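You operate a simulated robot arm through the tools that you are given. There is no shell and no other tool.

Carry out the task below with a simulated robot arm. There is one attempt and no reset: what you move stays moved.

## Task
Set the swivel chair's seat and backrest as the chair card says.
Fine: free each by its lever or knob, and lock both again.

The check looks at the end state, three seconds after you hand in, the way a careful person would. Anything else that was tipped, shoved, dropped, spilled or broken makes it a failure.

## Robot
A 6-joint arm with a two-finger parallel gripper, fixed in place. Base frame: the origin is at the foot of the arm, x ahead of it, y to its left, z up. Readings come in mm, rad, newtons and seconds.
With the tool pointing down near the work surface it reaches from about 320 to 820 mm from the base axis. Its first joint turns from -2.897 to 2.897 rad. Payload 3.43 kg.
Tool frame: the origin (TCP) lies between the finger pads and is the grasp point; the fingertips stand 34 mm ahead of it; z points along the fingers, y is the line along which they close. Largest opening 128 mm; finger width 24, thickness 12; the body of the gripper, 48 by 130 mm, starts 96 mm behind the TCP.
Orientation is that of the tool frame in the base frame, as a unit quaternion [x, y, z, w]. With the fingers straight down and closing along the base's y, the tool's x points along the base's -x, its y along +y and its z along -z.

## Interface
- The arm moves only by the tool drive_tool. Its argument "commands" is a list of rows, each an object (a shift or turn left out is 0, a gripper value left out holds the last) with "travel": the shift along the tool's x, y, z in mm, a list of three; "dr": the turn, a rotation vector about the tool's x, y, z in rad, a list of three; "claw": the opening, from 0 (shut) to 1 (fully open). In form: [{"travel": [x, y, z], "dr": [rx, ry, rz], "claw": claw}, ...]. A call has 1 to 20 rows; each row shifts and turns the commanded pose from where the row before left it, along the tool's axes as they then stand. A row lasts 0.2 s, in which the tool goes at most 50 mm and 0.15 rad; a call with a longer step from one row to the next is refused whole, and so is a gripper value outside its range. Where a pose cannot be reached the arm comes as near as it can. A force on the tool above 40 N (or 10 N above the force at the start of the call, whichever is more), or a blocked arm, ends the call early, and 0.2 s more pass. Each finger travels about 45 mm/s and halts on what it meets, pressing with about 30 N; the grip force reading is that of the motor and also rises with nothing between the fingers. The clock runs only during rows and for 0.2 s after the last one: add rows that do not move to give the fingers time. The reply holds the time, the measured pose of the TCP, the force on the tool along the base axes, the opening and the grip force, in the units named above and with some noise, with the torque about the TCP (base axes, N m) and any sound that the robot's microphone picked up.
- Cameras (640 x 400 px; columns grow to the right, rows downward): "scene" is fixed at [51.4, 510, 1331.5]; the picture's right is [-0.55, -0.83, 0.00], its down [-0.54, 0.36, -0.77] and it looks along [0.64, -0.42, -0.64] (base axes); focal length 262 px, centre (320, 200). "wrist" rides on the gripper at [76, -11, -160] in the tool frame; the picture's right is [0.15, 0.99, 0.00], its down [-0.88, 0.13, -0.46] and it looks along [-0.45, 0.07, 0.89] (tool axes); focal length 234 px, centre (320, 200). There is no depth. A picture from a camera that has moved, and an enlarged one, comes with that camera's place and axes in the base frame and with its lens. The place of the scene camera against the robot may be out by one fixed shift of up to 12 mm in any direction.
- get_image(camera): a new picture of that camera. No time passes.
- close_up(camera, box): a new picture of the part [left, top, right, bottom] of that camera's present view, enlarged. No time passes.
- job_done(): hands the job in; it is judged then, once.

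Places have to be worked out from the pictures, the camera data and where the tool is seen. Open the gripper and draw the arm clear of the work before you hand the job in, unless the task says otherwise.

The tools are called after "Call:" as a command line: name --argument value ..., lists and objects as JSON in quotes. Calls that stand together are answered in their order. drive_tool: Moves the arm, as the interface text tells. Its arguments: {"type":"object","properties":{"commands":{"type":"array"}},"required":["commands"]} The other tools are called the same way: get_image (camera) takes a picture; close_up (camera, box) takes an enlarged picture of a part of a camera's view; job_done () hands the job in.

At the start:

```text
clock: 0.0
tcp_pos: [552.8, 23.6, 1115.4]
tool_rot: [0.0, 1.0, 0.0, 0.0]
contact_force: [0.2, -0.1, 0.3]
torque: [0.03, -0.04, -0.01]
gripper_width: 128.1
finger_force: 0.1
```

scene: 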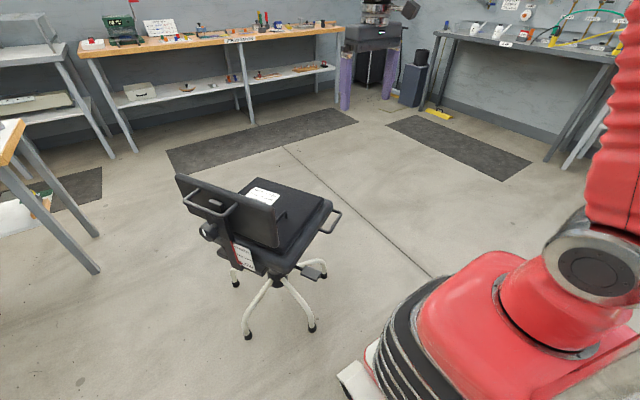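
wrist: 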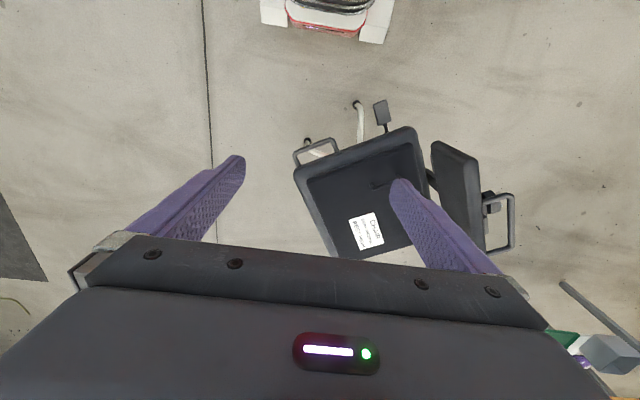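

I begin by looking closely at the chair and the card lying on the seat in both cameras.

Call:
close_up --camera "scene" --box '[160, 160, 360, 345]'

Call:
close_up --camera "wrist" --box '[340, 205, 395, 255]'

Call:
close_up --camera "scene" --box '[220, 235, 265, 275]'

Call:
close_up --camera "scene" --box '[240, 180, 290, 212]'

```text
2.16 times, centred on (260, 252) of scene
camera zoom: at [51.4, 510.0, 1331.5], right [-0.55, -0.83, 0.0], down [-0.54, 0.36, -0.77], along [0.64, -0.42, -0.64], focal length 566 px, centre (450, 86)
```

zoom: 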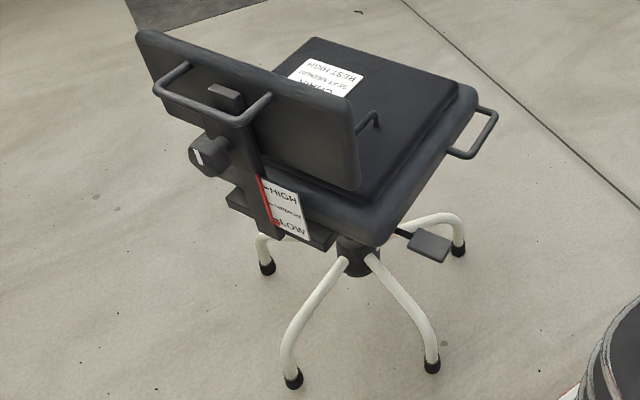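

```text
8.00 times, centred on (368, 230) of wrist
camera zoom: at [476.6, 12.5, 1275.5], right [-0.15, 0.99, 0.0], down [0.88, 0.13, 0.46], along [0.45, 0.07, -0.89], focal length 1873 px, centre (-60, -40)
```

zoom: 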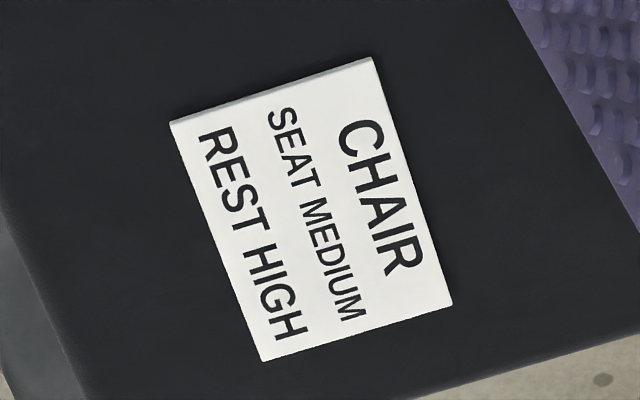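

```text
10.00 times, centred on (242, 255) of scene
camera zoom: at [51.4, 510.0, 1331.5], right [-0.55, -0.83, 0.0], down [-0.54, 0.36, -0.77], along [0.64, -0.42, -0.64], focal length 2618 px, centre (1095, -350)
```

zoom: 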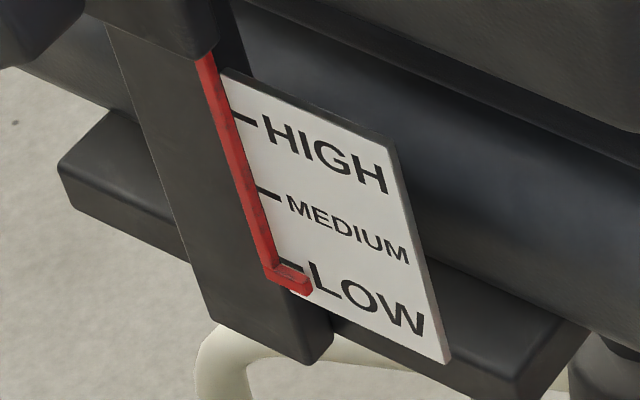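

```text
12.50 times, centred on (265, 196) of scene
camera zoom: at [51.4, 510.0, 1331.5], right [-0.55, -0.83, 0.0], down [-0.54, 0.36, -0.77], along [0.64, -0.42, -0.64], focal length 3272 px, centre (1008, 250)
```

zoom: 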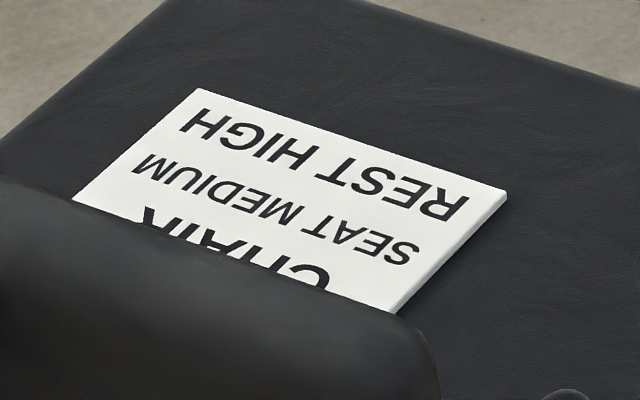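

The card says SEAT MEDIUM, REST HIGH; the rest's red pointer stands at LOW. I take enlarged views of the rest of the chair from the wrist and look for the seat scale.

Call:
close_up --camera "wrist" --box '[280, 90, 540, 270]'

Call:
close_up --camera "wrist" --box '[420, 130, 530, 260]'

Call:
close_up --camera "scene" --box '[255, 235, 335, 290]'

Call:
close_up --camera "scene" --box '[190, 180, 270, 240]'

```text
2.22 times, centred on (410, 180) of wrist
camera zoom: at [476.6, 12.5, 1275.5], right [-0.15, 0.99, 0.0], down [0.88, 0.13, 0.46], along [0.45, 0.07, -0.89], focal length 520 px, centre (120, 244)
```

zoom: 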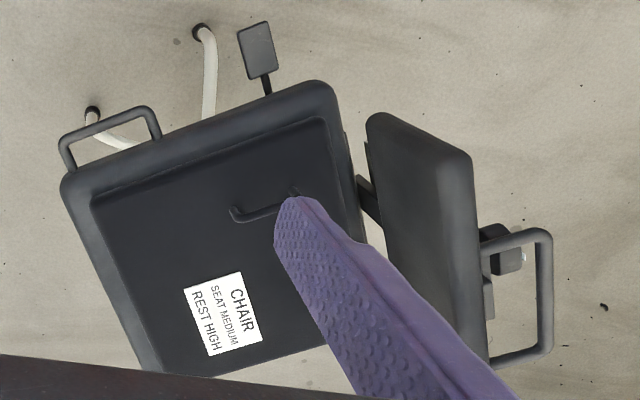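

```text
3.08 times, centred on (475, 195) of wrist
camera zoom: at [476.6, 12.5, 1275.5], right [-0.15, 0.99, 0.0], down [0.88, 0.13, 0.46], along [0.45, 0.07, -0.89], focal length 720 px, centre (-157, 215)
```

zoom: 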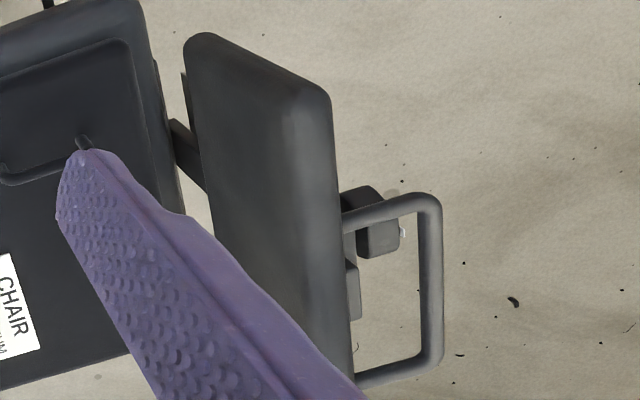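

```text
7.27 times, centred on (295, 262) of scene
camera zoom: at [51.4, 510.0, 1331.5], right [-0.55, -0.83, 0.0], down [-0.54, 0.36, -0.77], along [0.64, -0.42, -0.64], focal length 1904 px, centre (502, -254)
```

zoom: 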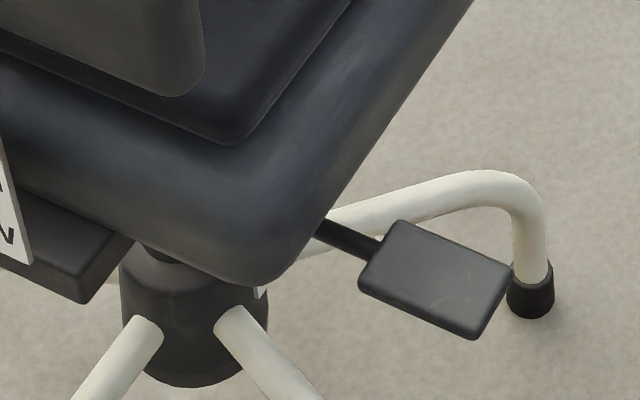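

```text
6.67 times, centred on (230, 210) of scene
camera zoom: at [51.4, 510.0, 1331.5], right [-0.55, -0.83, 0.0], down [-0.54, 0.36, -0.77], along [0.64, -0.42, -0.64], focal length 1745 px, centre (920, 133)
```

zoom: 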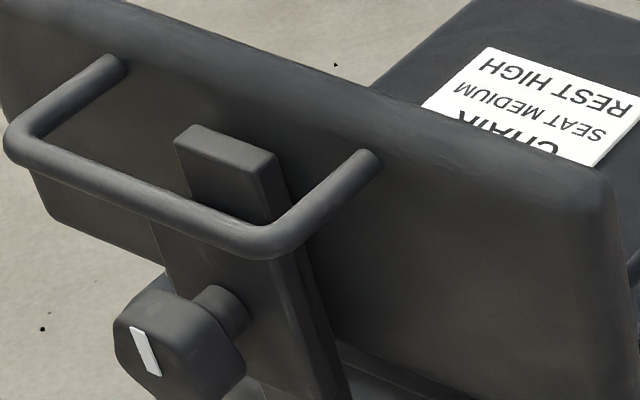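

The seat scale seems to be on the column beneath the seat (a white plate edge shows there). I bring the wrist camera down on the robot side, turned towards the chair, well clear of it (TCP to about (475, 24, 606)).

Call:
drive_tool --commands '[{"travel": [7.1, 0, 46.3]}, {"travel": [7.1, 0, 46.3]}, {"travel": [7.1, 0, 46.3]}, {"travel": [7.1, 0, 46.3]}, {"travel": [7.1, 0, 46.3]}, {"travel": [7.1, 0, 46.3]}, {"travel": [7.1, 0, 46.3]}, {"travel": [7.1, 0, 46.3]}, {"travel": [7.1, 0, 46.3]}, {"travel": [7.1, 0, 46.3]}, {"travel": [7.1, 0, 46.3]}, {"dr": [0, 0, -0.14]}, {"dr": [0, 0, -0.14]}, {"dr": [0, 0, -0.14]}, {"dr": [0, 0, -0.14]}, {"dr": [0, 0, -0.14]}]'

```text
clock: 3.4
tcp_pos: [474.4, 22.9, 607.8]
tool_rot: [-0.343, 0.939, 0.001, 0.001]
contact_force: [-0.5, -0.1, -0.1]
torque: [-0.01, 0.01, 0.0]
gripper_width: 127.9
finger_force: 0.1
```

The arm is where I wanted it, tool still down. Now I pitch the tool up by 1.05 rad so the wrist camera looks about level at the chair.

Call:
drive_tool --commands '[{"dr": [0, -0.15, 0]}, {"dr": [0, -0.15, 0]}, {"dr": [0, -0.15, 0]}, {"dr": [0, -0.15, 0]}, {"dr": [0, -0.15, 0]}, {"dr": [0, -0.15, 0]}, {"dr": [0, -0.15, 0]}]'

Call:
get_image --camera "wrist"

Call:
get_image --camera "scene"

```text
clock: 5.0
tcp_pos: [547.5, 12.5, 654.2]
tool_rot: [-0.296, 0.844, 0.189, 0.405]
contact_force: [-0.7, 0.2, 0.0]
torque: [0.0, 0.02, -0.01]
gripper_width: 128.2
finger_force: 0.0
out of reach, approached as far as the arm can: row 1, 2, 4, 5, 6, 7
```

```text
taken
camera wrist: at [426.2, -110.1, 689.6], right [-0.72, 0.69, -0.04], down [0.09, 0.15, 0.98], along [0.69, 0.7, -0.17], focal length 234 px, centre (320, 200)
```

wrist: 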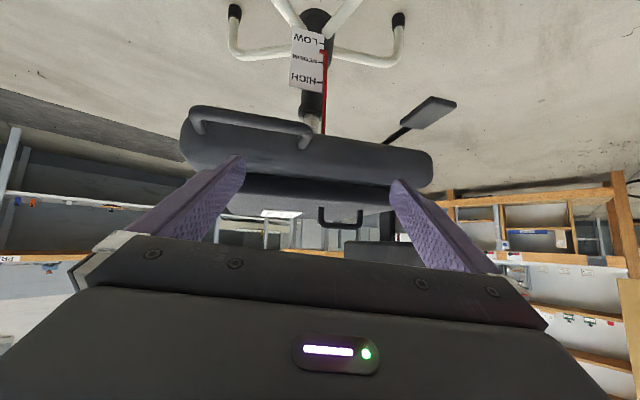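

```text
taken
```

scene: 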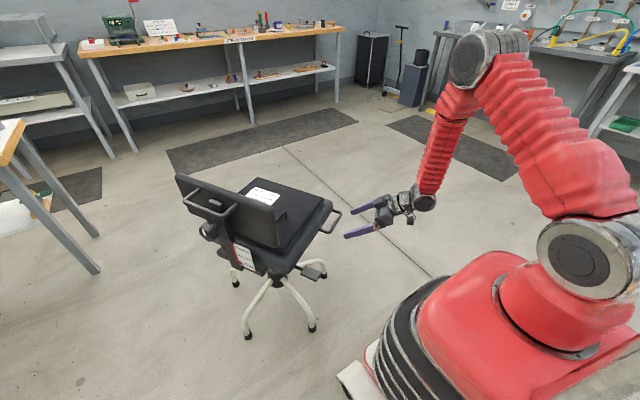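

The seat scale is on the column, seen upside down here. I enlarge it and the seat's handles and lever.

Call:
close_up --camera "wrist" --box '[280, 15, 350, 105]'

Call:
close_up --camera "wrist" --box '[170, 80, 470, 260]'

```text
4.44 times, centred on (315, 60) of wrist
camera zoom: at [426.2, -110.1, 689.6], right [-0.72, 0.69, -0.04], down [0.09, 0.15, 0.98], along [0.69, 0.7, -0.17], focal length 1041 px, centre (342, 822)
```

zoom: 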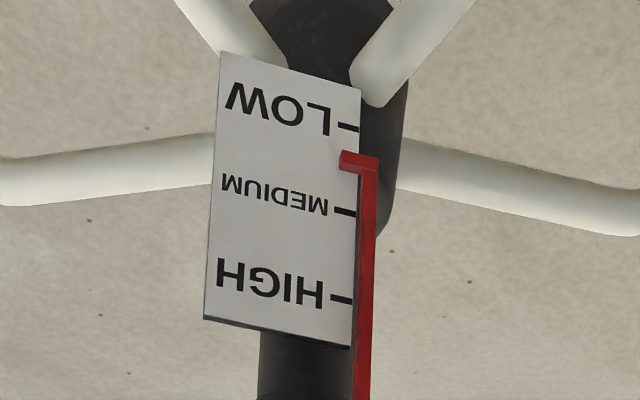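

```text
2.13 times, centred on (320, 170) of wrist
camera zoom: at [426.2, -110.1, 689.6], right [-0.72, 0.69, -0.04], down [0.09, 0.15, 0.98], along [0.69, 0.7, -0.17], focal length 500 px, centre (320, 264)
```

zoom: 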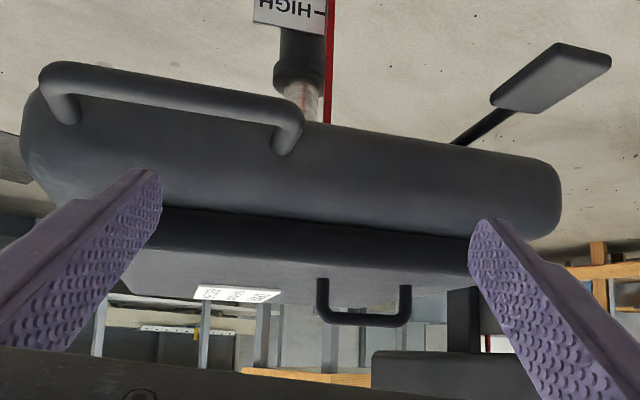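

The seat pointer stands about 20 mm above LOW, so the seat has to rise roughly 30 mm. I enlarge the lever to see how it works.

Call:
close_up --camera "wrist" --box '[370, 85, 470, 150]'

Call:
close_up --camera "scene" --box '[285, 245, 335, 285]'

Call:
close_up --camera "wrist" --box '[300, 180, 420, 260]'

```text
6.15 times, centred on (420, 118) of wrist
camera zoom: at [426.2, -110.1, 689.6], right [-0.72, 0.69, -0.04], down [0.09, 0.15, 0.98], along [0.69, 0.7, -0.17], focal length 1441 px, centre (-295, 708)
```

zoom: 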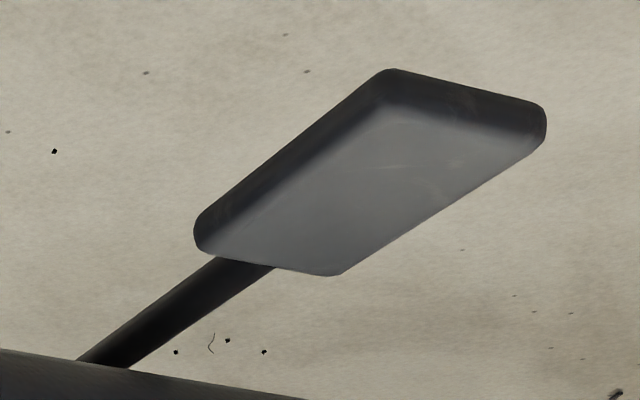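

```text
10.00 times, centred on (310, 265) of scene
camera zoom: at [51.4, 510.0, 1331.5], right [-0.55, -0.83, 0.0], down [-0.54, 0.36, -0.77], along [0.64, -0.42, -0.64], focal length 2618 px, centre (420, -450)
```

zoom: 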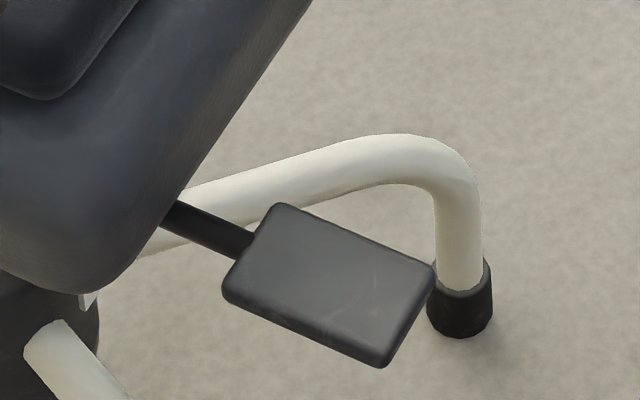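

```text
5.00 times, centred on (360, 220) of wrist
camera zoom: at [426.2, -110.1, 689.6], right [-0.72, 0.69, -0.04], down [0.09, 0.15, 0.98], along [0.69, 0.7, -0.17], focal length 1171 px, centre (120, 100)
```

zoom: 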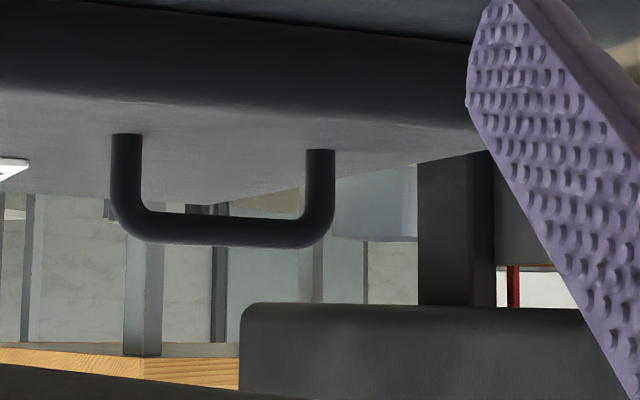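

The lever is a flat paddle on a rod under the seat's right side, near (543, 228, 500); a small loop handle stands on the seat near (702, 234, 660). I turn the tool back down before going to the lever.

Call:
drive_tool --commands '[{"dr": [0, 0.15, 0]}, {"dr": [0, 0.15, 0]}, {"dr": [0, 0.15, 0]}, {"dr": [0, 0.15, 0]}, {"dr": [0, 0.15, 0]}, {"dr": [0, 0.15, 0]}, {"dr": [0, 0.15, 0]}]'

```text
clock: 6.6
tcp_pos: [548.7, 15.0, 655.5]
tool_rot: [-0.345, 0.936, 0.007, -0.066]
contact_force: [0.6, -1.2, -0.5]
torque: [0.1, 0.0, 0.0]
gripper_width: 128.2
finger_force: 0.1
```

The command was clamped to the reached pose, so the tool now leans by about 0.13 rad. I correct the orientation to straight down with the fingers closing along the chair's front-back line, and move above the lever at a safe height.

Call:
drive_tool --commands '[{"dr": [0.0234, -0.0622, 0.0992]}, {"dr": [0.0234, -0.0622, 0.0992]}, {"travel": [-14.4, 37.7, -5]}, {"travel": [-14.4, 37.7, -5]}, {"travel": [-14.4, 37.7, -5]}, {"travel": [-14.4, 37.7, -5]}, {"travel": [-14.4, 37.7, -5]}]'

Call:
get_image --camera "wrist"

Call:
get_image --camera "scene"

```text
clock: 8.2
tcp_pos: [517.0, 211.8, 679.0]
tool_rot: [-0.254, 0.967, -0.001, -0.001]
contact_force: [0.9, 0.2, -0.2]
torque: [-0.02, 0.0, 0.03]
gripper_width: 127.8
finger_force: 0.1
```

```text
taken
camera wrist: at [455.8, 165.4, 838.8], right [-0.61, 0.79, 0.0], down [0.7, 0.55, 0.45], along [0.36, 0.28, -0.89], focal length 234 px, centre (320, 200)
```

wrist: 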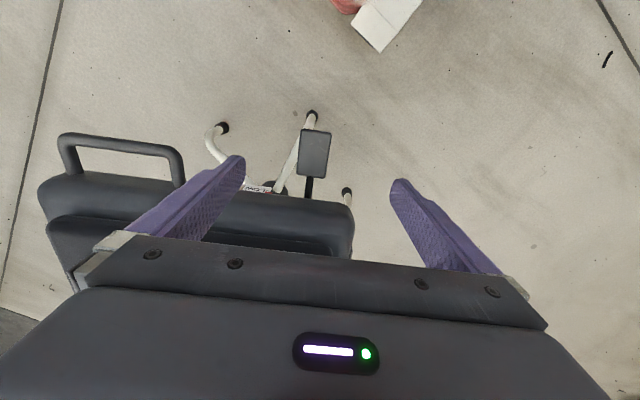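

```text
taken
```

scene: 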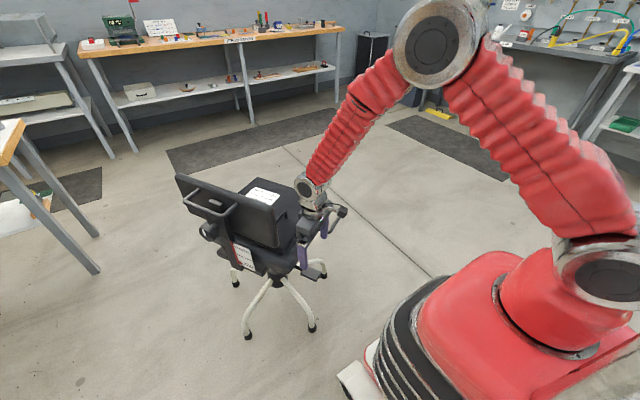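

I enlarge the lever and seat edge in this view to fix the paddle's place.

Call:
close_up --camera "wrist" --box '[235, 95, 395, 215]'

Call:
close_up --camera "scene" --box '[270, 200, 350, 290]'

```text
3.33 times, centred on (315, 155) of wrist
camera zoom: at [455.8, 165.4, 838.8], right [-0.61, 0.79, 0.0], down [0.7, 0.55, 0.45], along [0.36, 0.28, -0.89], focal length 781 px, centre (337, 350)
```

zoom: 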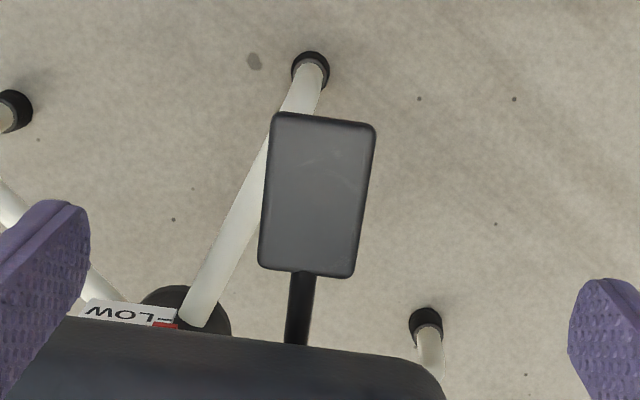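

```text
4.44 times, centred on (310, 245) of scene
camera zoom: at [51.4, 510.0, 1331.5], right [-0.55, -0.83, 0.0], down [-0.54, 0.36, -0.77], along [0.64, -0.42, -0.64], focal length 1164 px, centre (364, 0)
```

zoom: 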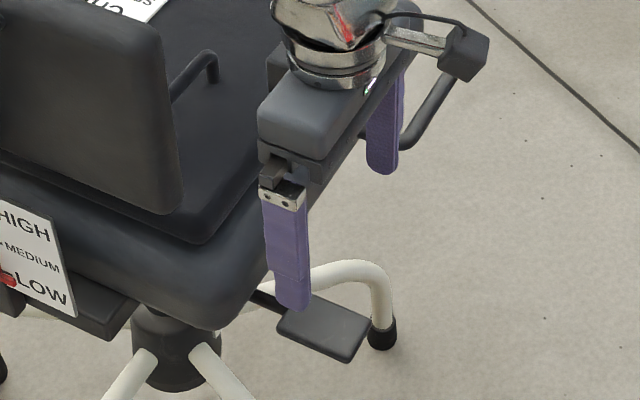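

The paddle's centre comes out near (538, 217, 500), with the chair turned about 30°. I descend with open fingers straddling the paddle, slightly outward of its centre.

Call:
drive_tool --commands '[{"travel": [-2.1, -1.2, 36.8]}, {"travel": [-2.1, -1.2, 36.8]}, {"travel": [-2.1, -1.2, 36.8]}, {"travel": [-2.1, -1.2, 36.8]}, {"travel": [-2.1, -1.2, 36.8]}]'

Call:
get_image --camera "wrist"

Call:
close_up --camera "scene" --box '[270, 200, 350, 290]'

```text
clock: 9.4
tcp_pos: [529.3, 212.3, 496.3]
tool_rot: [-0.255, 0.967, -0.001, -0.001]
contact_force: [0.9, 0.1, 0.2]
torque: [0.01, -0.01, -0.01]
gripper_width: 128.1
finger_force: 0.1
```

```text
taken
camera wrist: at [469.1, 167.0, 654.7], right [-0.61, 0.79, 0.0], down [0.7, 0.55, 0.45], along [0.36, 0.28, -0.89], focal length 234 px, centre (320, 200)
```

wrist: 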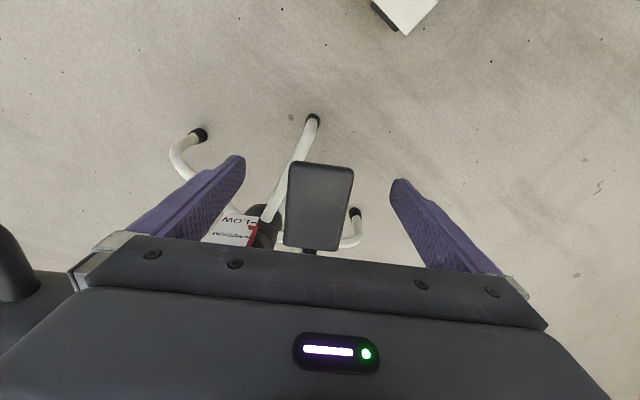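

```text
4.44 times, centred on (310, 245) of scene
camera zoom: at [51.4, 510.0, 1331.5], right [-0.55, -0.83, 0.0], down [-0.54, 0.36, -0.77], along [0.64, -0.42, -0.64], focal length 1164 px, centre (364, 0)
```

zoom: 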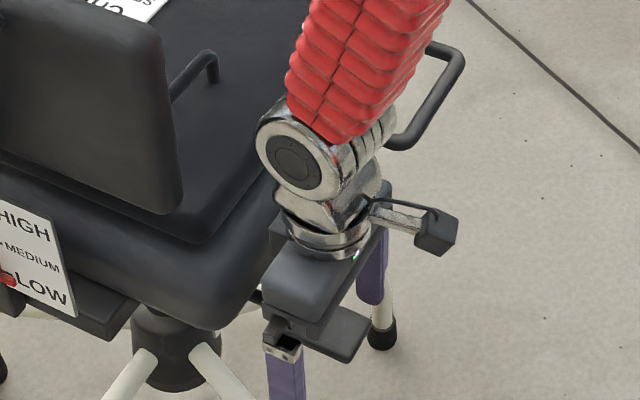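

The paddle sits between the fingers. I close partway (to about 54 mm) to check centring before gripping.

Call:
drive_tool --commands '[{"claw": 0.42}, {}, {}, {}, {}]'

Call:
get_image --camera "wrist"

```text
clock: 10.6
tcp_pos: [529.4, 212.9, 495.4]
tool_rot: [-0.254, 0.967, -0.001, -0.001]
contact_force: [-0.5, 0.2, 0.1]
torque: [-0.02, -0.01, 0.0]
gripper_width: 53.7
finger_force: 0.0
```

```text
taken
camera wrist: at [469.2, 167.0, 655.2], right [-0.61, 0.79, 0.0], down [0.7, 0.55, 0.45], along [0.36, 0.28, -0.89], focal length 234 px, centre (320, 200)
```

wrist: 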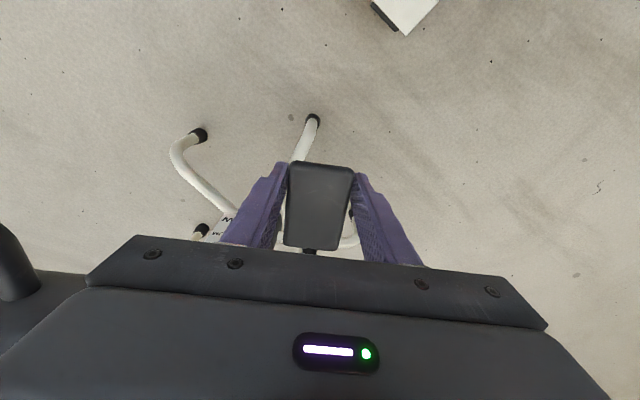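

The paddle is well centred. I grip it now.

Call:
drive_tool --commands '[{"claw": 0.25}, {}, {}]'

Call:
get_image --camera "wrist"

```text
clock: 11.4
tcp_pos: [530.7, 212.9, 496.3]
tool_rot: [-0.253, 0.968, 0.0, -0.001]
contact_force: [8.1, -4.8, -0.8]
torque: [-0.13, 0.31, -0.41]
gripper_width: 44.9
finger_force: 29.9
```

```text
taken
camera wrist: at [469.6, 167.0, 655.2], right [-0.61, 0.79, 0.0], down [0.7, 0.55, 0.46], along [0.36, 0.28, -0.89], focal length 234 px, centre (320, 200)
```

wrist: 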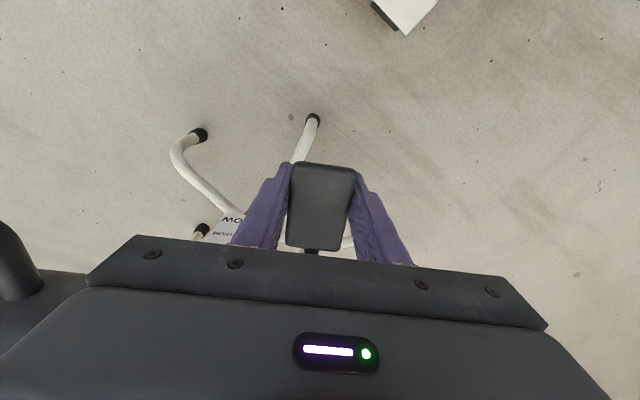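

The paddle is held (44.9 mm, 30 N). I ease the side force slightly and lift in small steps, watching the force.

Call:
drive_tool --commands '[{"travel": [0, -1, 0]}, {"travel": [0, 0, -3]}, {"travel": [0, 0, -3]}, {"travel": [0, 0, -3]}]'

Call:
get_image --camera "wrist"

```text
clock: 12.4
tcp_pos: [528.8, 211.0, 502.8]
tool_rot: [-0.256, 0.967, 0.0, -0.002]
contact_force: [0.3, 1.9, -14.3]
torque: [-0.02, 0.02, 0.34]
gripper_width: 44.8
finger_force: 29.9
```

```text
taken
camera wrist: at [468.4, 165.3, 663.2], right [-0.61, 0.79, 0.0], down [0.7, 0.55, 0.45], along [0.36, 0.28, -0.89], focal length 234 px, centre (320, 200)
```

wrist: 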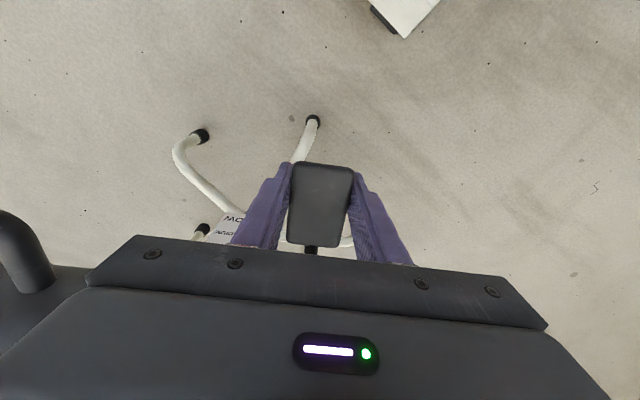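

The paddle follows with about 14 N of resistance. I keep lifting in small steps.

Call:
drive_tool --commands '[{"travel": [0, 0, -3]}, {"travel": [0, 0, -3]}, {"travel": [0, 0, -3]}, {"travel": [0, 0, -3]}]'

Call:
get_image --camera "wrist"

Call:
get_image --camera "scene"

```text
clock: 13.4
tcp_pos: [530.1, 212.4, 516.2]
tool_rot: [-0.255, 0.967, 0.0, 0.001]
contact_force: [-8.1, 0.7, -5.0]
torque: [0.17, 0.15, 0.36]
gripper_width: 44.8
finger_force: 18.3
```

```text
taken
camera wrist: at [470.0, 166.4, 676.8], right [-0.61, 0.79, 0.0], down [0.7, 0.55, 0.46], along [0.36, 0.28, -0.89], focal length 234 px, centre (320, 200)
```

wrist: 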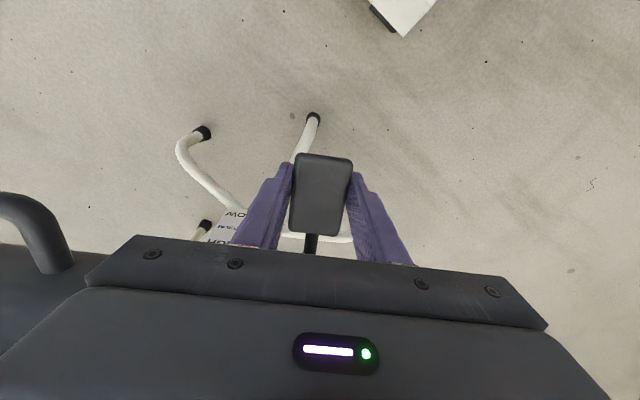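

```text
taken
```

scene: 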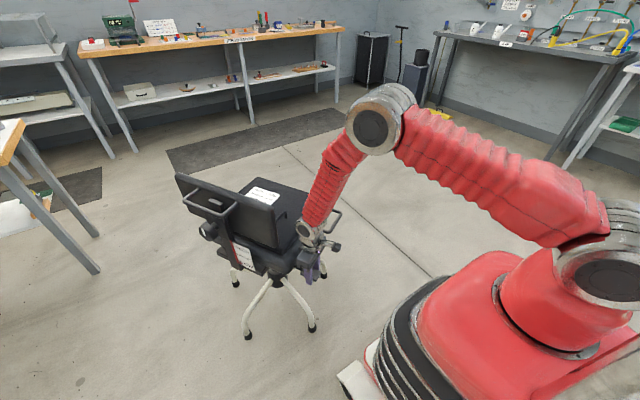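

The paddle tilts up about an inner pivot; force is small. I continue lifting with slight give toward the outside.

Call:
drive_tool --commands '[{"travel": [1, 0, -3]}, {"travel": [0.5, 0, -3]}, {"travel": [0.5, 0, -3]}, {"travel": [0, 0, -3]}]'

Call:
get_image --camera "wrist"

Call:
close_up --camera "scene" --box '[180, 160, 360, 300]'

```text
clock: 14.4
tcp_pos: [528.7, 211.4, 527.2]
tool_rot: [-0.254, 0.967, 0.0, 0.0]
contact_force: [2.0, 0.0, -17.4]
torque: [0.08, -0.09, 0.41]
gripper_width: 44.9
finger_force: 29.8
```

```text
taken
camera wrist: at [468.4, 164.9, 687.8], right [-0.61, 0.79, 0.0], down [0.7, 0.55, 0.45], along [0.36, 0.28, -0.89], focal length 234 px, centre (320, 200)
```

wrist: 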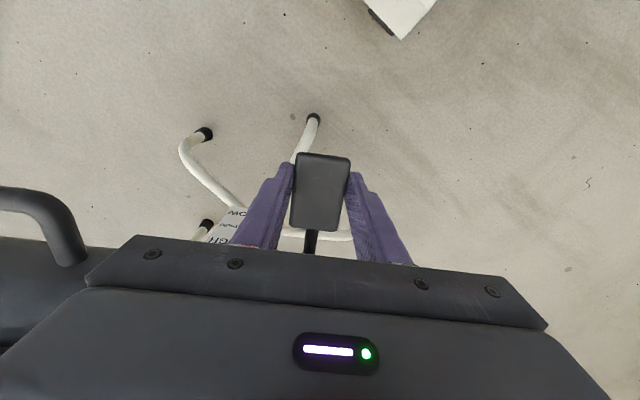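

```text
2.86 times, centred on (270, 230) of scene
camera zoom: at [51.4, 510.0, 1331.5], right [-0.55, -0.83, 0.0], down [-0.54, 0.36, -0.77], along [0.64, -0.42, -0.64], focal length 748 px, centre (463, 114)
```

zoom: 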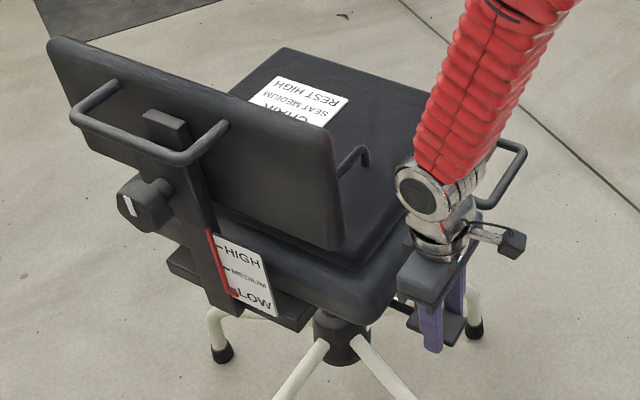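

Still moving with about 17 N. I lift further in small steps.

Call:
drive_tool --commands '[{"travel": [0, 0, -3]}, {"travel": [0, 0, -3]}, {"travel": [0, 0, -3]}, {"travel": [0, 0, -3]}]'

Call:
close_up --camera "wrist" --box '[200, 110, 440, 260]'

```text
clock: 15.4
tcp_pos: [529.5, 210.6, 540.6]
tool_rot: [-0.254, 0.967, -0.001, 0.0]
contact_force: [-3.1, 4.9, -11.0]
torque: [0.16, 0.08, 0.43]
gripper_width: 44.9
finger_force: 25.7
```

```text
2.67 times, centred on (320, 185) of wrist
camera zoom: at [468.6, 165.0, 700.3], right [-0.61, 0.79, 0.0], down [0.7, 0.55, 0.45], along [0.36, 0.28, -0.89], focal length 624 px, centre (320, 240)
```

zoom: 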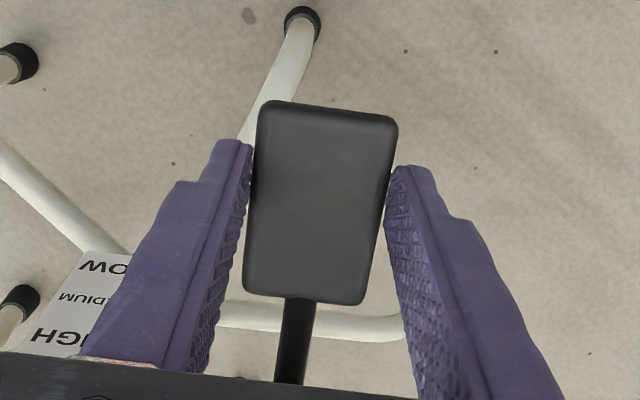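

The paddle's apparent position is unchanged ((538, 217, 501)): the fingers only slid up along it, so a friction pull of about 17 N did not raise it. I let go, rise clear, and prepare to test pressing down on it with closed fingertips.

Call:
drive_tool --commands '[{"claw": 0.5}, {}, {}, {"travel": [0, 0, -30]}, {"travel": [0, 0, -30]}, {"claw": 0.0}, {}, {}, {}, {}]'

Call:
get_image --camera "wrist"

Call:
close_up --camera "scene" --box '[180, 160, 360, 300]'

```text
clock: 17.6
tcp_pos: [529.1, 212.5, 600.3]
tool_rot: [-0.255, 0.967, 0.0, -0.002]
contact_force: [-0.1, 0.0, 0.0]
torque: [0.01, 0.01, 0.03]
gripper_width: 0.0
finger_force: 30.6
```

```text
taken
camera wrist: at [468.1, 165.4, 761.3], right [-0.61, 0.79, 0.0], down [0.7, 0.55, 0.45], along [0.36, 0.28, -0.89], focal length 234 px, centre (320, 200)
```

wrist: 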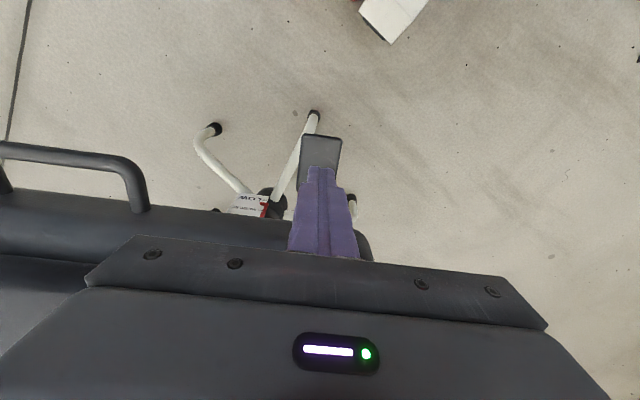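

```text
2.86 times, centred on (270, 230) of scene
camera zoom: at [51.4, 510.0, 1331.5], right [-0.55, -0.83, 0.0], down [-0.54, 0.36, -0.77], along [0.64, -0.42, -0.64], focal length 748 px, centre (463, 114)
```

zoom: 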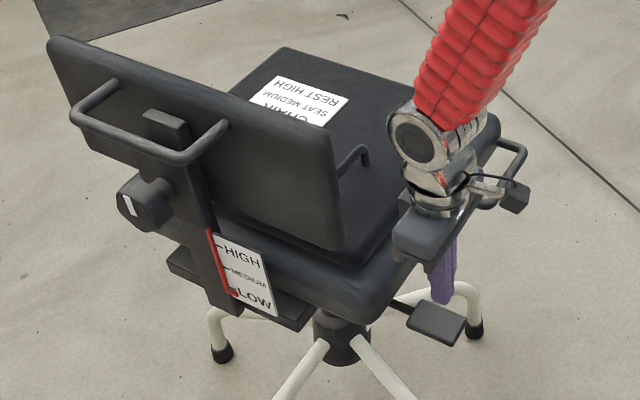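

Paddle unchanged. I lower the closed fingertips over the paddle's outer half and press in small steps.

Call:
drive_tool --commands '[{"travel": [9, 0, 20]}, {"travel": [0, 0, 20]}, {"travel": [0, 0, 16]}, {"travel": [0, 0, 3]}, {"travel": [0, 0, 3]}, {"travel": [0, 0, 3]}, {"travel": [0, 0, 3]}]'

Call:
close_up --camera "scene" --box '[270, 200, 350, 290]'

```text
clock: 19.2
tcp_pos: [521.0, 205.4, 531.4]
tool_rot: [-0.255, 0.967, 0.0, -0.001]
contact_force: [0.3, 1.4, 1.3]
torque: [-0.01, -0.06, 0.03]
gripper_width: 0.1
finger_force: 30.1
```

```text
4.44 times, centred on (310, 245) of scene
camera zoom: at [51.4, 510.0, 1331.5], right [-0.55, -0.83, 0.0], down [-0.54, 0.36, -0.77], along [0.64, -0.42, -0.64], focal length 1164 px, centre (364, 0)
```

zoom: 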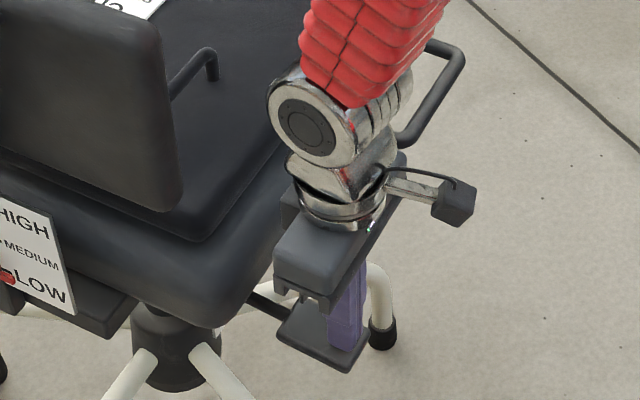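

Contact is just starting (tip at about z 497). I press on in 2 mm steps.

Call:
drive_tool --commands '[{"travel": [0, 0, 2]}, {"travel": [0, 0, 2]}, {"travel": [0, 0, 2]}]'

```text
clock: 20.0
tcp_pos: [520.8, 206.3, 526.1]
tool_rot: [-0.255, 0.967, 0.0, 0.0]
contact_force: [0.1, 0.2, 1.8]
torque: [0.01, -0.01, 0.0]
gripper_width: 0.0
finger_force: 29.7
```

Force is still tiny; I look whether the paddle is following or not yet touched.

Call:
close_up --camera "scene" --box '[270, 230, 350, 290]'

Call:
get_image --camera "wrist"

```text
6.67 times, centred on (310, 260) of scene
camera zoom: at [51.4, 510.0, 1331.5], right [-0.55, -0.83, 0.0], down [-0.54, 0.36, -0.77], along [0.64, -0.42, -0.64], focal length 1745 px, centre (387, -200)
```

zoom: 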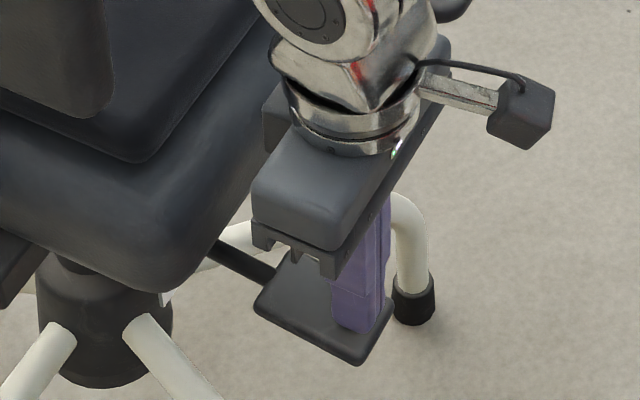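

```text
taken
camera wrist: at [460.1, 159.8, 685.6], right [-0.61, 0.79, 0.0], down [0.7, 0.55, 0.45], along [0.36, 0.28, -0.89], focal length 234 px, centre (320, 200)
```

wrist: 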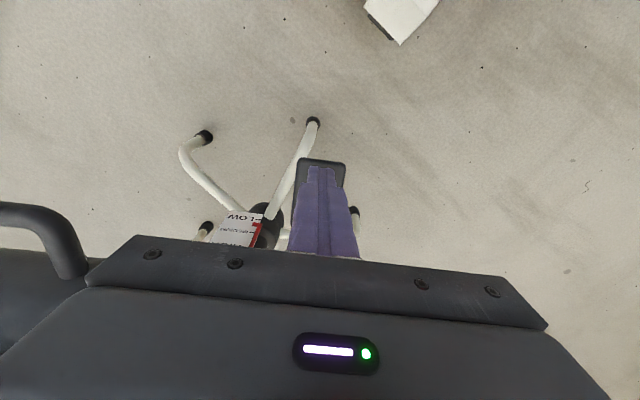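

The paddle's outer corner has dropped by about 3 px in the scene view, so pressing down does move the lever, easily. I press on in small steps to find its end.

Call:
drive_tool --commands '[{"travel": [0, 0, 3]}, {"travel": [0, 0, 3]}, {"travel": [0, 0, 3]}, {"travel": [0, 0, 3]}]'

Call:
close_up --camera "scene" --box '[270, 230, 350, 290]'

```text
clock: 21.0
tcp_pos: [520.3, 205.8, 514.7]
tool_rot: [-0.255, 0.967, 0.0, -0.001]
contact_force: [0.6, -0.8, 0.6]
torque: [-0.01, 0.02, 0.0]
gripper_width: 0.0
finger_force: 30.3
```

```text
6.67 times, centred on (310, 260) of scene
camera zoom: at [51.4, 510.0, 1331.5], right [-0.55, -0.83, 0.0], down [-0.54, 0.36, -0.77], along [0.64, -0.42, -0.64], focal length 1745 px, centre (387, -200)
```

zoom: 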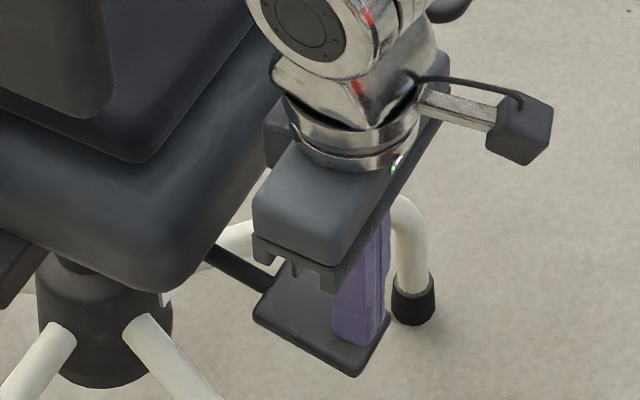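

It keeps following downward with almost no force. I continue pressing.

Call:
drive_tool --commands '[{"travel": [0, 0, 3]}, {"travel": [0, 0, 3]}, {"travel": [0, 0, 3]}, {"travel": [0, 0, 3]}]'

Call:
close_up --camera "scene" --box '[270, 230, 350, 290]'

```text
clock: 22.0
tcp_pos: [520.7, 207.5, 501.4]
tool_rot: [-0.254, 0.967, 0.0, -0.001]
contact_force: [-0.3, 0.2, 1.0]
torque: [0.04, 0.0, 0.02]
gripper_width: 0.1
finger_force: 29.8
```

```text
6.67 times, centred on (310, 260) of scene
camera zoom: at [51.4, 510.0, 1331.5], right [-0.55, -0.83, 0.0], down [-0.54, 0.36, -0.77], along [0.64, -0.42, -0.64], focal length 1745 px, centre (387, -200)
```

zoom: 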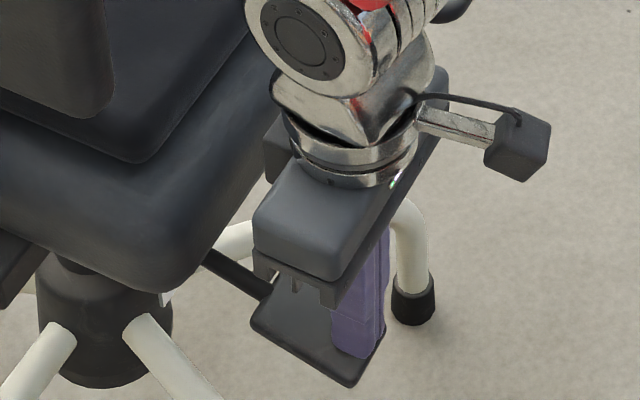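

The lever still moves down with under 2 N. I continue, watching the clearance between gripper body and seat edge.

Call:
drive_tool --commands '[{"travel": [0, 0, 3]}, {"travel": [0, 0, 3]}, {"travel": [0, 0, 3]}, {"travel": [0, 0, 3]}]'

Call:
close_up --camera "scene" --box '[270, 230, 350, 290]'

Call:
get_image --camera "scene"

```text
clock: 23.0
tcp_pos: [518.6, 204.7, 490.2]
tool_rot: [-0.254, 0.967, 0.0, -0.001]
contact_force: [0.2, -1.3, 0.3]
torque: [-0.02, -0.01, -0.01]
gripper_width: 0.2
finger_force: 30.0
```

```text
6.67 times, centred on (310, 260) of scene
camera zoom: at [51.4, 510.0, 1331.5], right [-0.55, -0.83, 0.0], down [-0.54, 0.36, -0.77], along [0.64, -0.42, -0.64], focal length 1745 px, centre (387, -200)
```

zoom: 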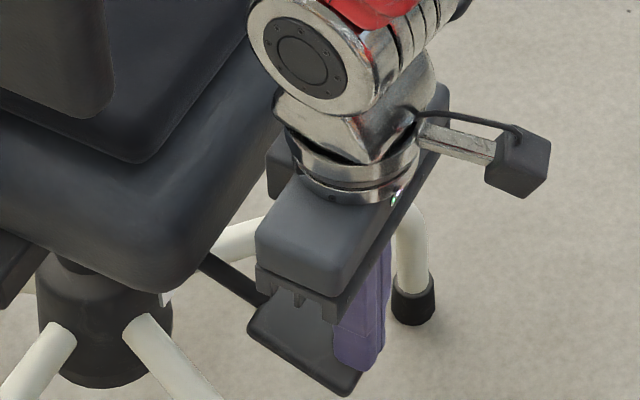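

```text
taken
```

scene: 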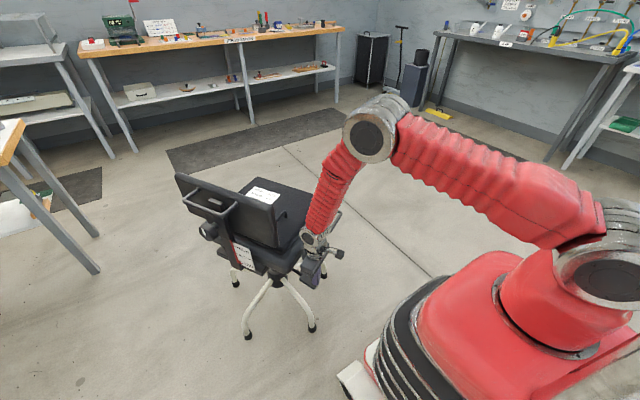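

The paddle has gone down some 45 mm at its end. I check with the wrist camera where the fingertip bears on it.

Call:
close_up --camera "wrist" --box '[240, 110, 400, 230]'

Call:
close_up --camera "scene" --box '[290, 260, 330, 290]'

```text
3.33 times, centred on (320, 170) of wrist
camera zoom: at [459.7, 159.9, 649.3], right [-0.61, 0.79, 0.0], down [0.7, 0.55, 0.45], along [0.36, 0.28, -0.89], focal length 781 px, centre (320, 300)
```

zoom: 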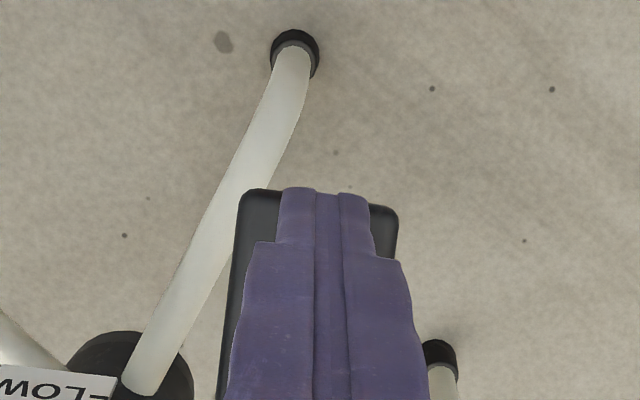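

```text
13.33 times, centred on (310, 275) of scene
camera zoom: at [51.4, 510.0, 1331.5], right [-0.55, -0.83, 0.0], down [-0.54, 0.36, -0.77], along [0.64, -0.42, -0.64], focal length 3490 px, centre (453, -800)
```

zoom: 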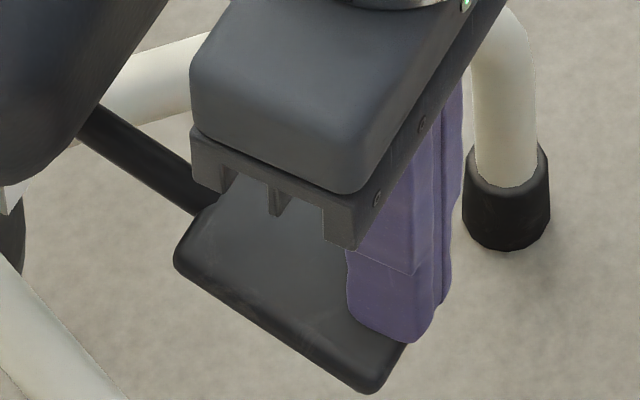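

The fingertip is nearly at the paddle's outer end. I lift slightly, shift 12 mm inward, and press on.

Call:
drive_tool --commands '[{"travel": [0, 0, -6]}, {"travel": [-12, 0, 0]}, {"travel": [0, 0, 4]}, {"travel": [0, 0, 3]}, {"travel": [0, 0, 3]}, {"travel": [0, 0, 3]}]'

Call:
close_up --camera "scene" --box '[270, 230, 350, 290]'

```text
clock: 24.4
tcp_pos: [530.4, 211.8, 483.9]
tool_rot: [-0.254, 0.967, 0.0, -0.001]
contact_force: [0.1, -0.6, -1.6]
torque: [0.0, 0.02, -0.02]
gripper_width: 0.2
finger_force: 29.6
```

```text
6.67 times, centred on (310, 260) of scene
camera zoom: at [51.4, 510.0, 1331.5], right [-0.55, -0.83, 0.0], down [-0.54, 0.36, -0.77], along [0.64, -0.42, -0.64], focal length 1745 px, centre (387, -200)
```

zoom: 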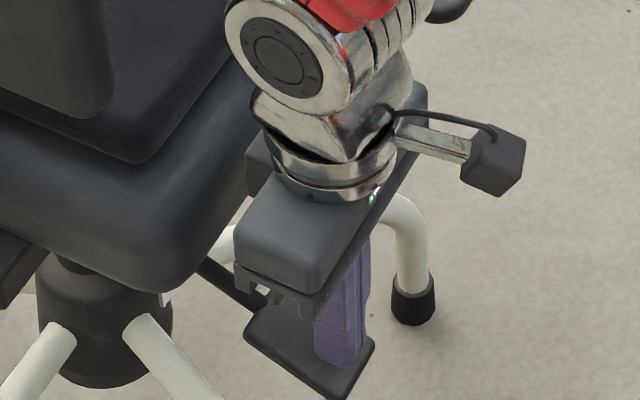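

Still following. To keep the gripper body away from the seat edge I lean the tool outward a little, then press on.

Call:
drive_tool --commands '[{"travel": [0, 0, -4]}, {"dr": [0, -0.12, 0]}, {"dr": [0, -0.08, 0]}]'

Call:
close_up --camera "wrist" --box '[160, 80, 480, 280]'

```text
clock: 25.2
tcp_pos: [530.9, 213.0, 488.1]
tool_rot: [-0.254, 0.964, 0.025, 0.081]
contact_force: [0.3, 0.2, 1.1]
torque: [-0.03, -0.01, -0.02]
gripper_width: 0.0
finger_force: 29.5
```

```text
2.00 times, centred on (320, 180) of wrist
camera zoom: at [448.5, 153.8, 632.3], right [-0.61, 0.79, -0.02], down [0.63, 0.5, 0.6], along [0.48, 0.36, -0.8], focal length 468 px, centre (320, 240)
```

zoom: 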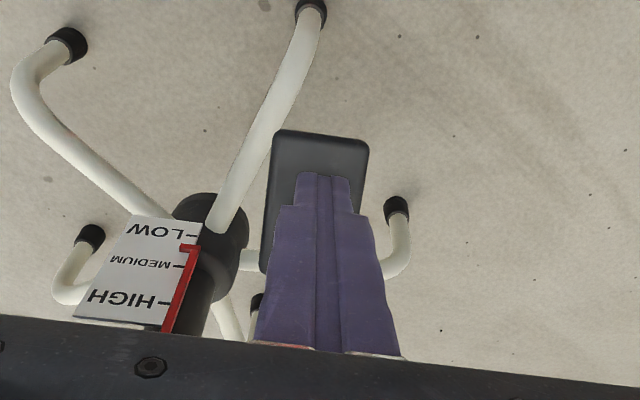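

Good clearance now, with the fingertips on the paddle's middle. I press on along the tool axis.

Call:
drive_tool --commands '[{"travel": [0, 0, 4]}, {"travel": [0.3, 0, 3]}, {"travel": [0.3, 0, 3]}, {"travel": [0.3, 0, 3]}, {"travel": [0.3, 0, 3]}]'

Call:
close_up --camera "scene" --box '[270, 230, 350, 290]'

Call:
close_up --camera "wrist" --box '[160, 80, 480, 280]'

```text
clock: 26.4
tcp_pos: [531.4, 216.6, 477.3]
tool_rot: [-0.254, 0.962, 0.026, 0.096]
contact_force: [-1.3, -0.9, 0.8]
torque: [0.01, -0.02, -0.01]
gripper_width: 0.1
finger_force: 29.6
out of reach, approached as far as the arm can: row 1, 3
```

```text
6.67 times, centred on (310, 260) of scene
camera zoom: at [51.4, 510.0, 1331.5], right [-0.55, -0.83, 0.0], down [-0.54, 0.36, -0.77], along [0.64, -0.42, -0.64], focal length 1745 px, centre (387, -200)
```

zoom: 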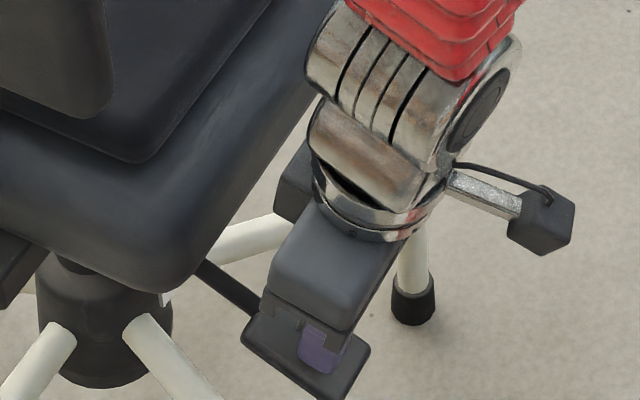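

```text
2.00 times, centred on (320, 180) of wrist
camera zoom: at [445.8, 156.7, 619.4], right [-0.61, 0.79, -0.03], down [0.61, 0.49, 0.62], along [0.51, 0.36, -0.78], focal length 468 px, centre (320, 240)
```

zoom: 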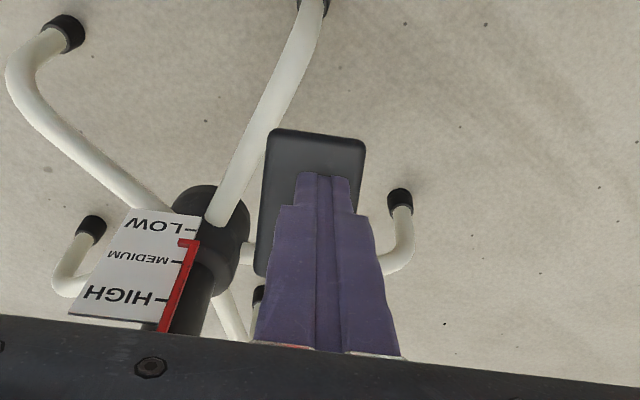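

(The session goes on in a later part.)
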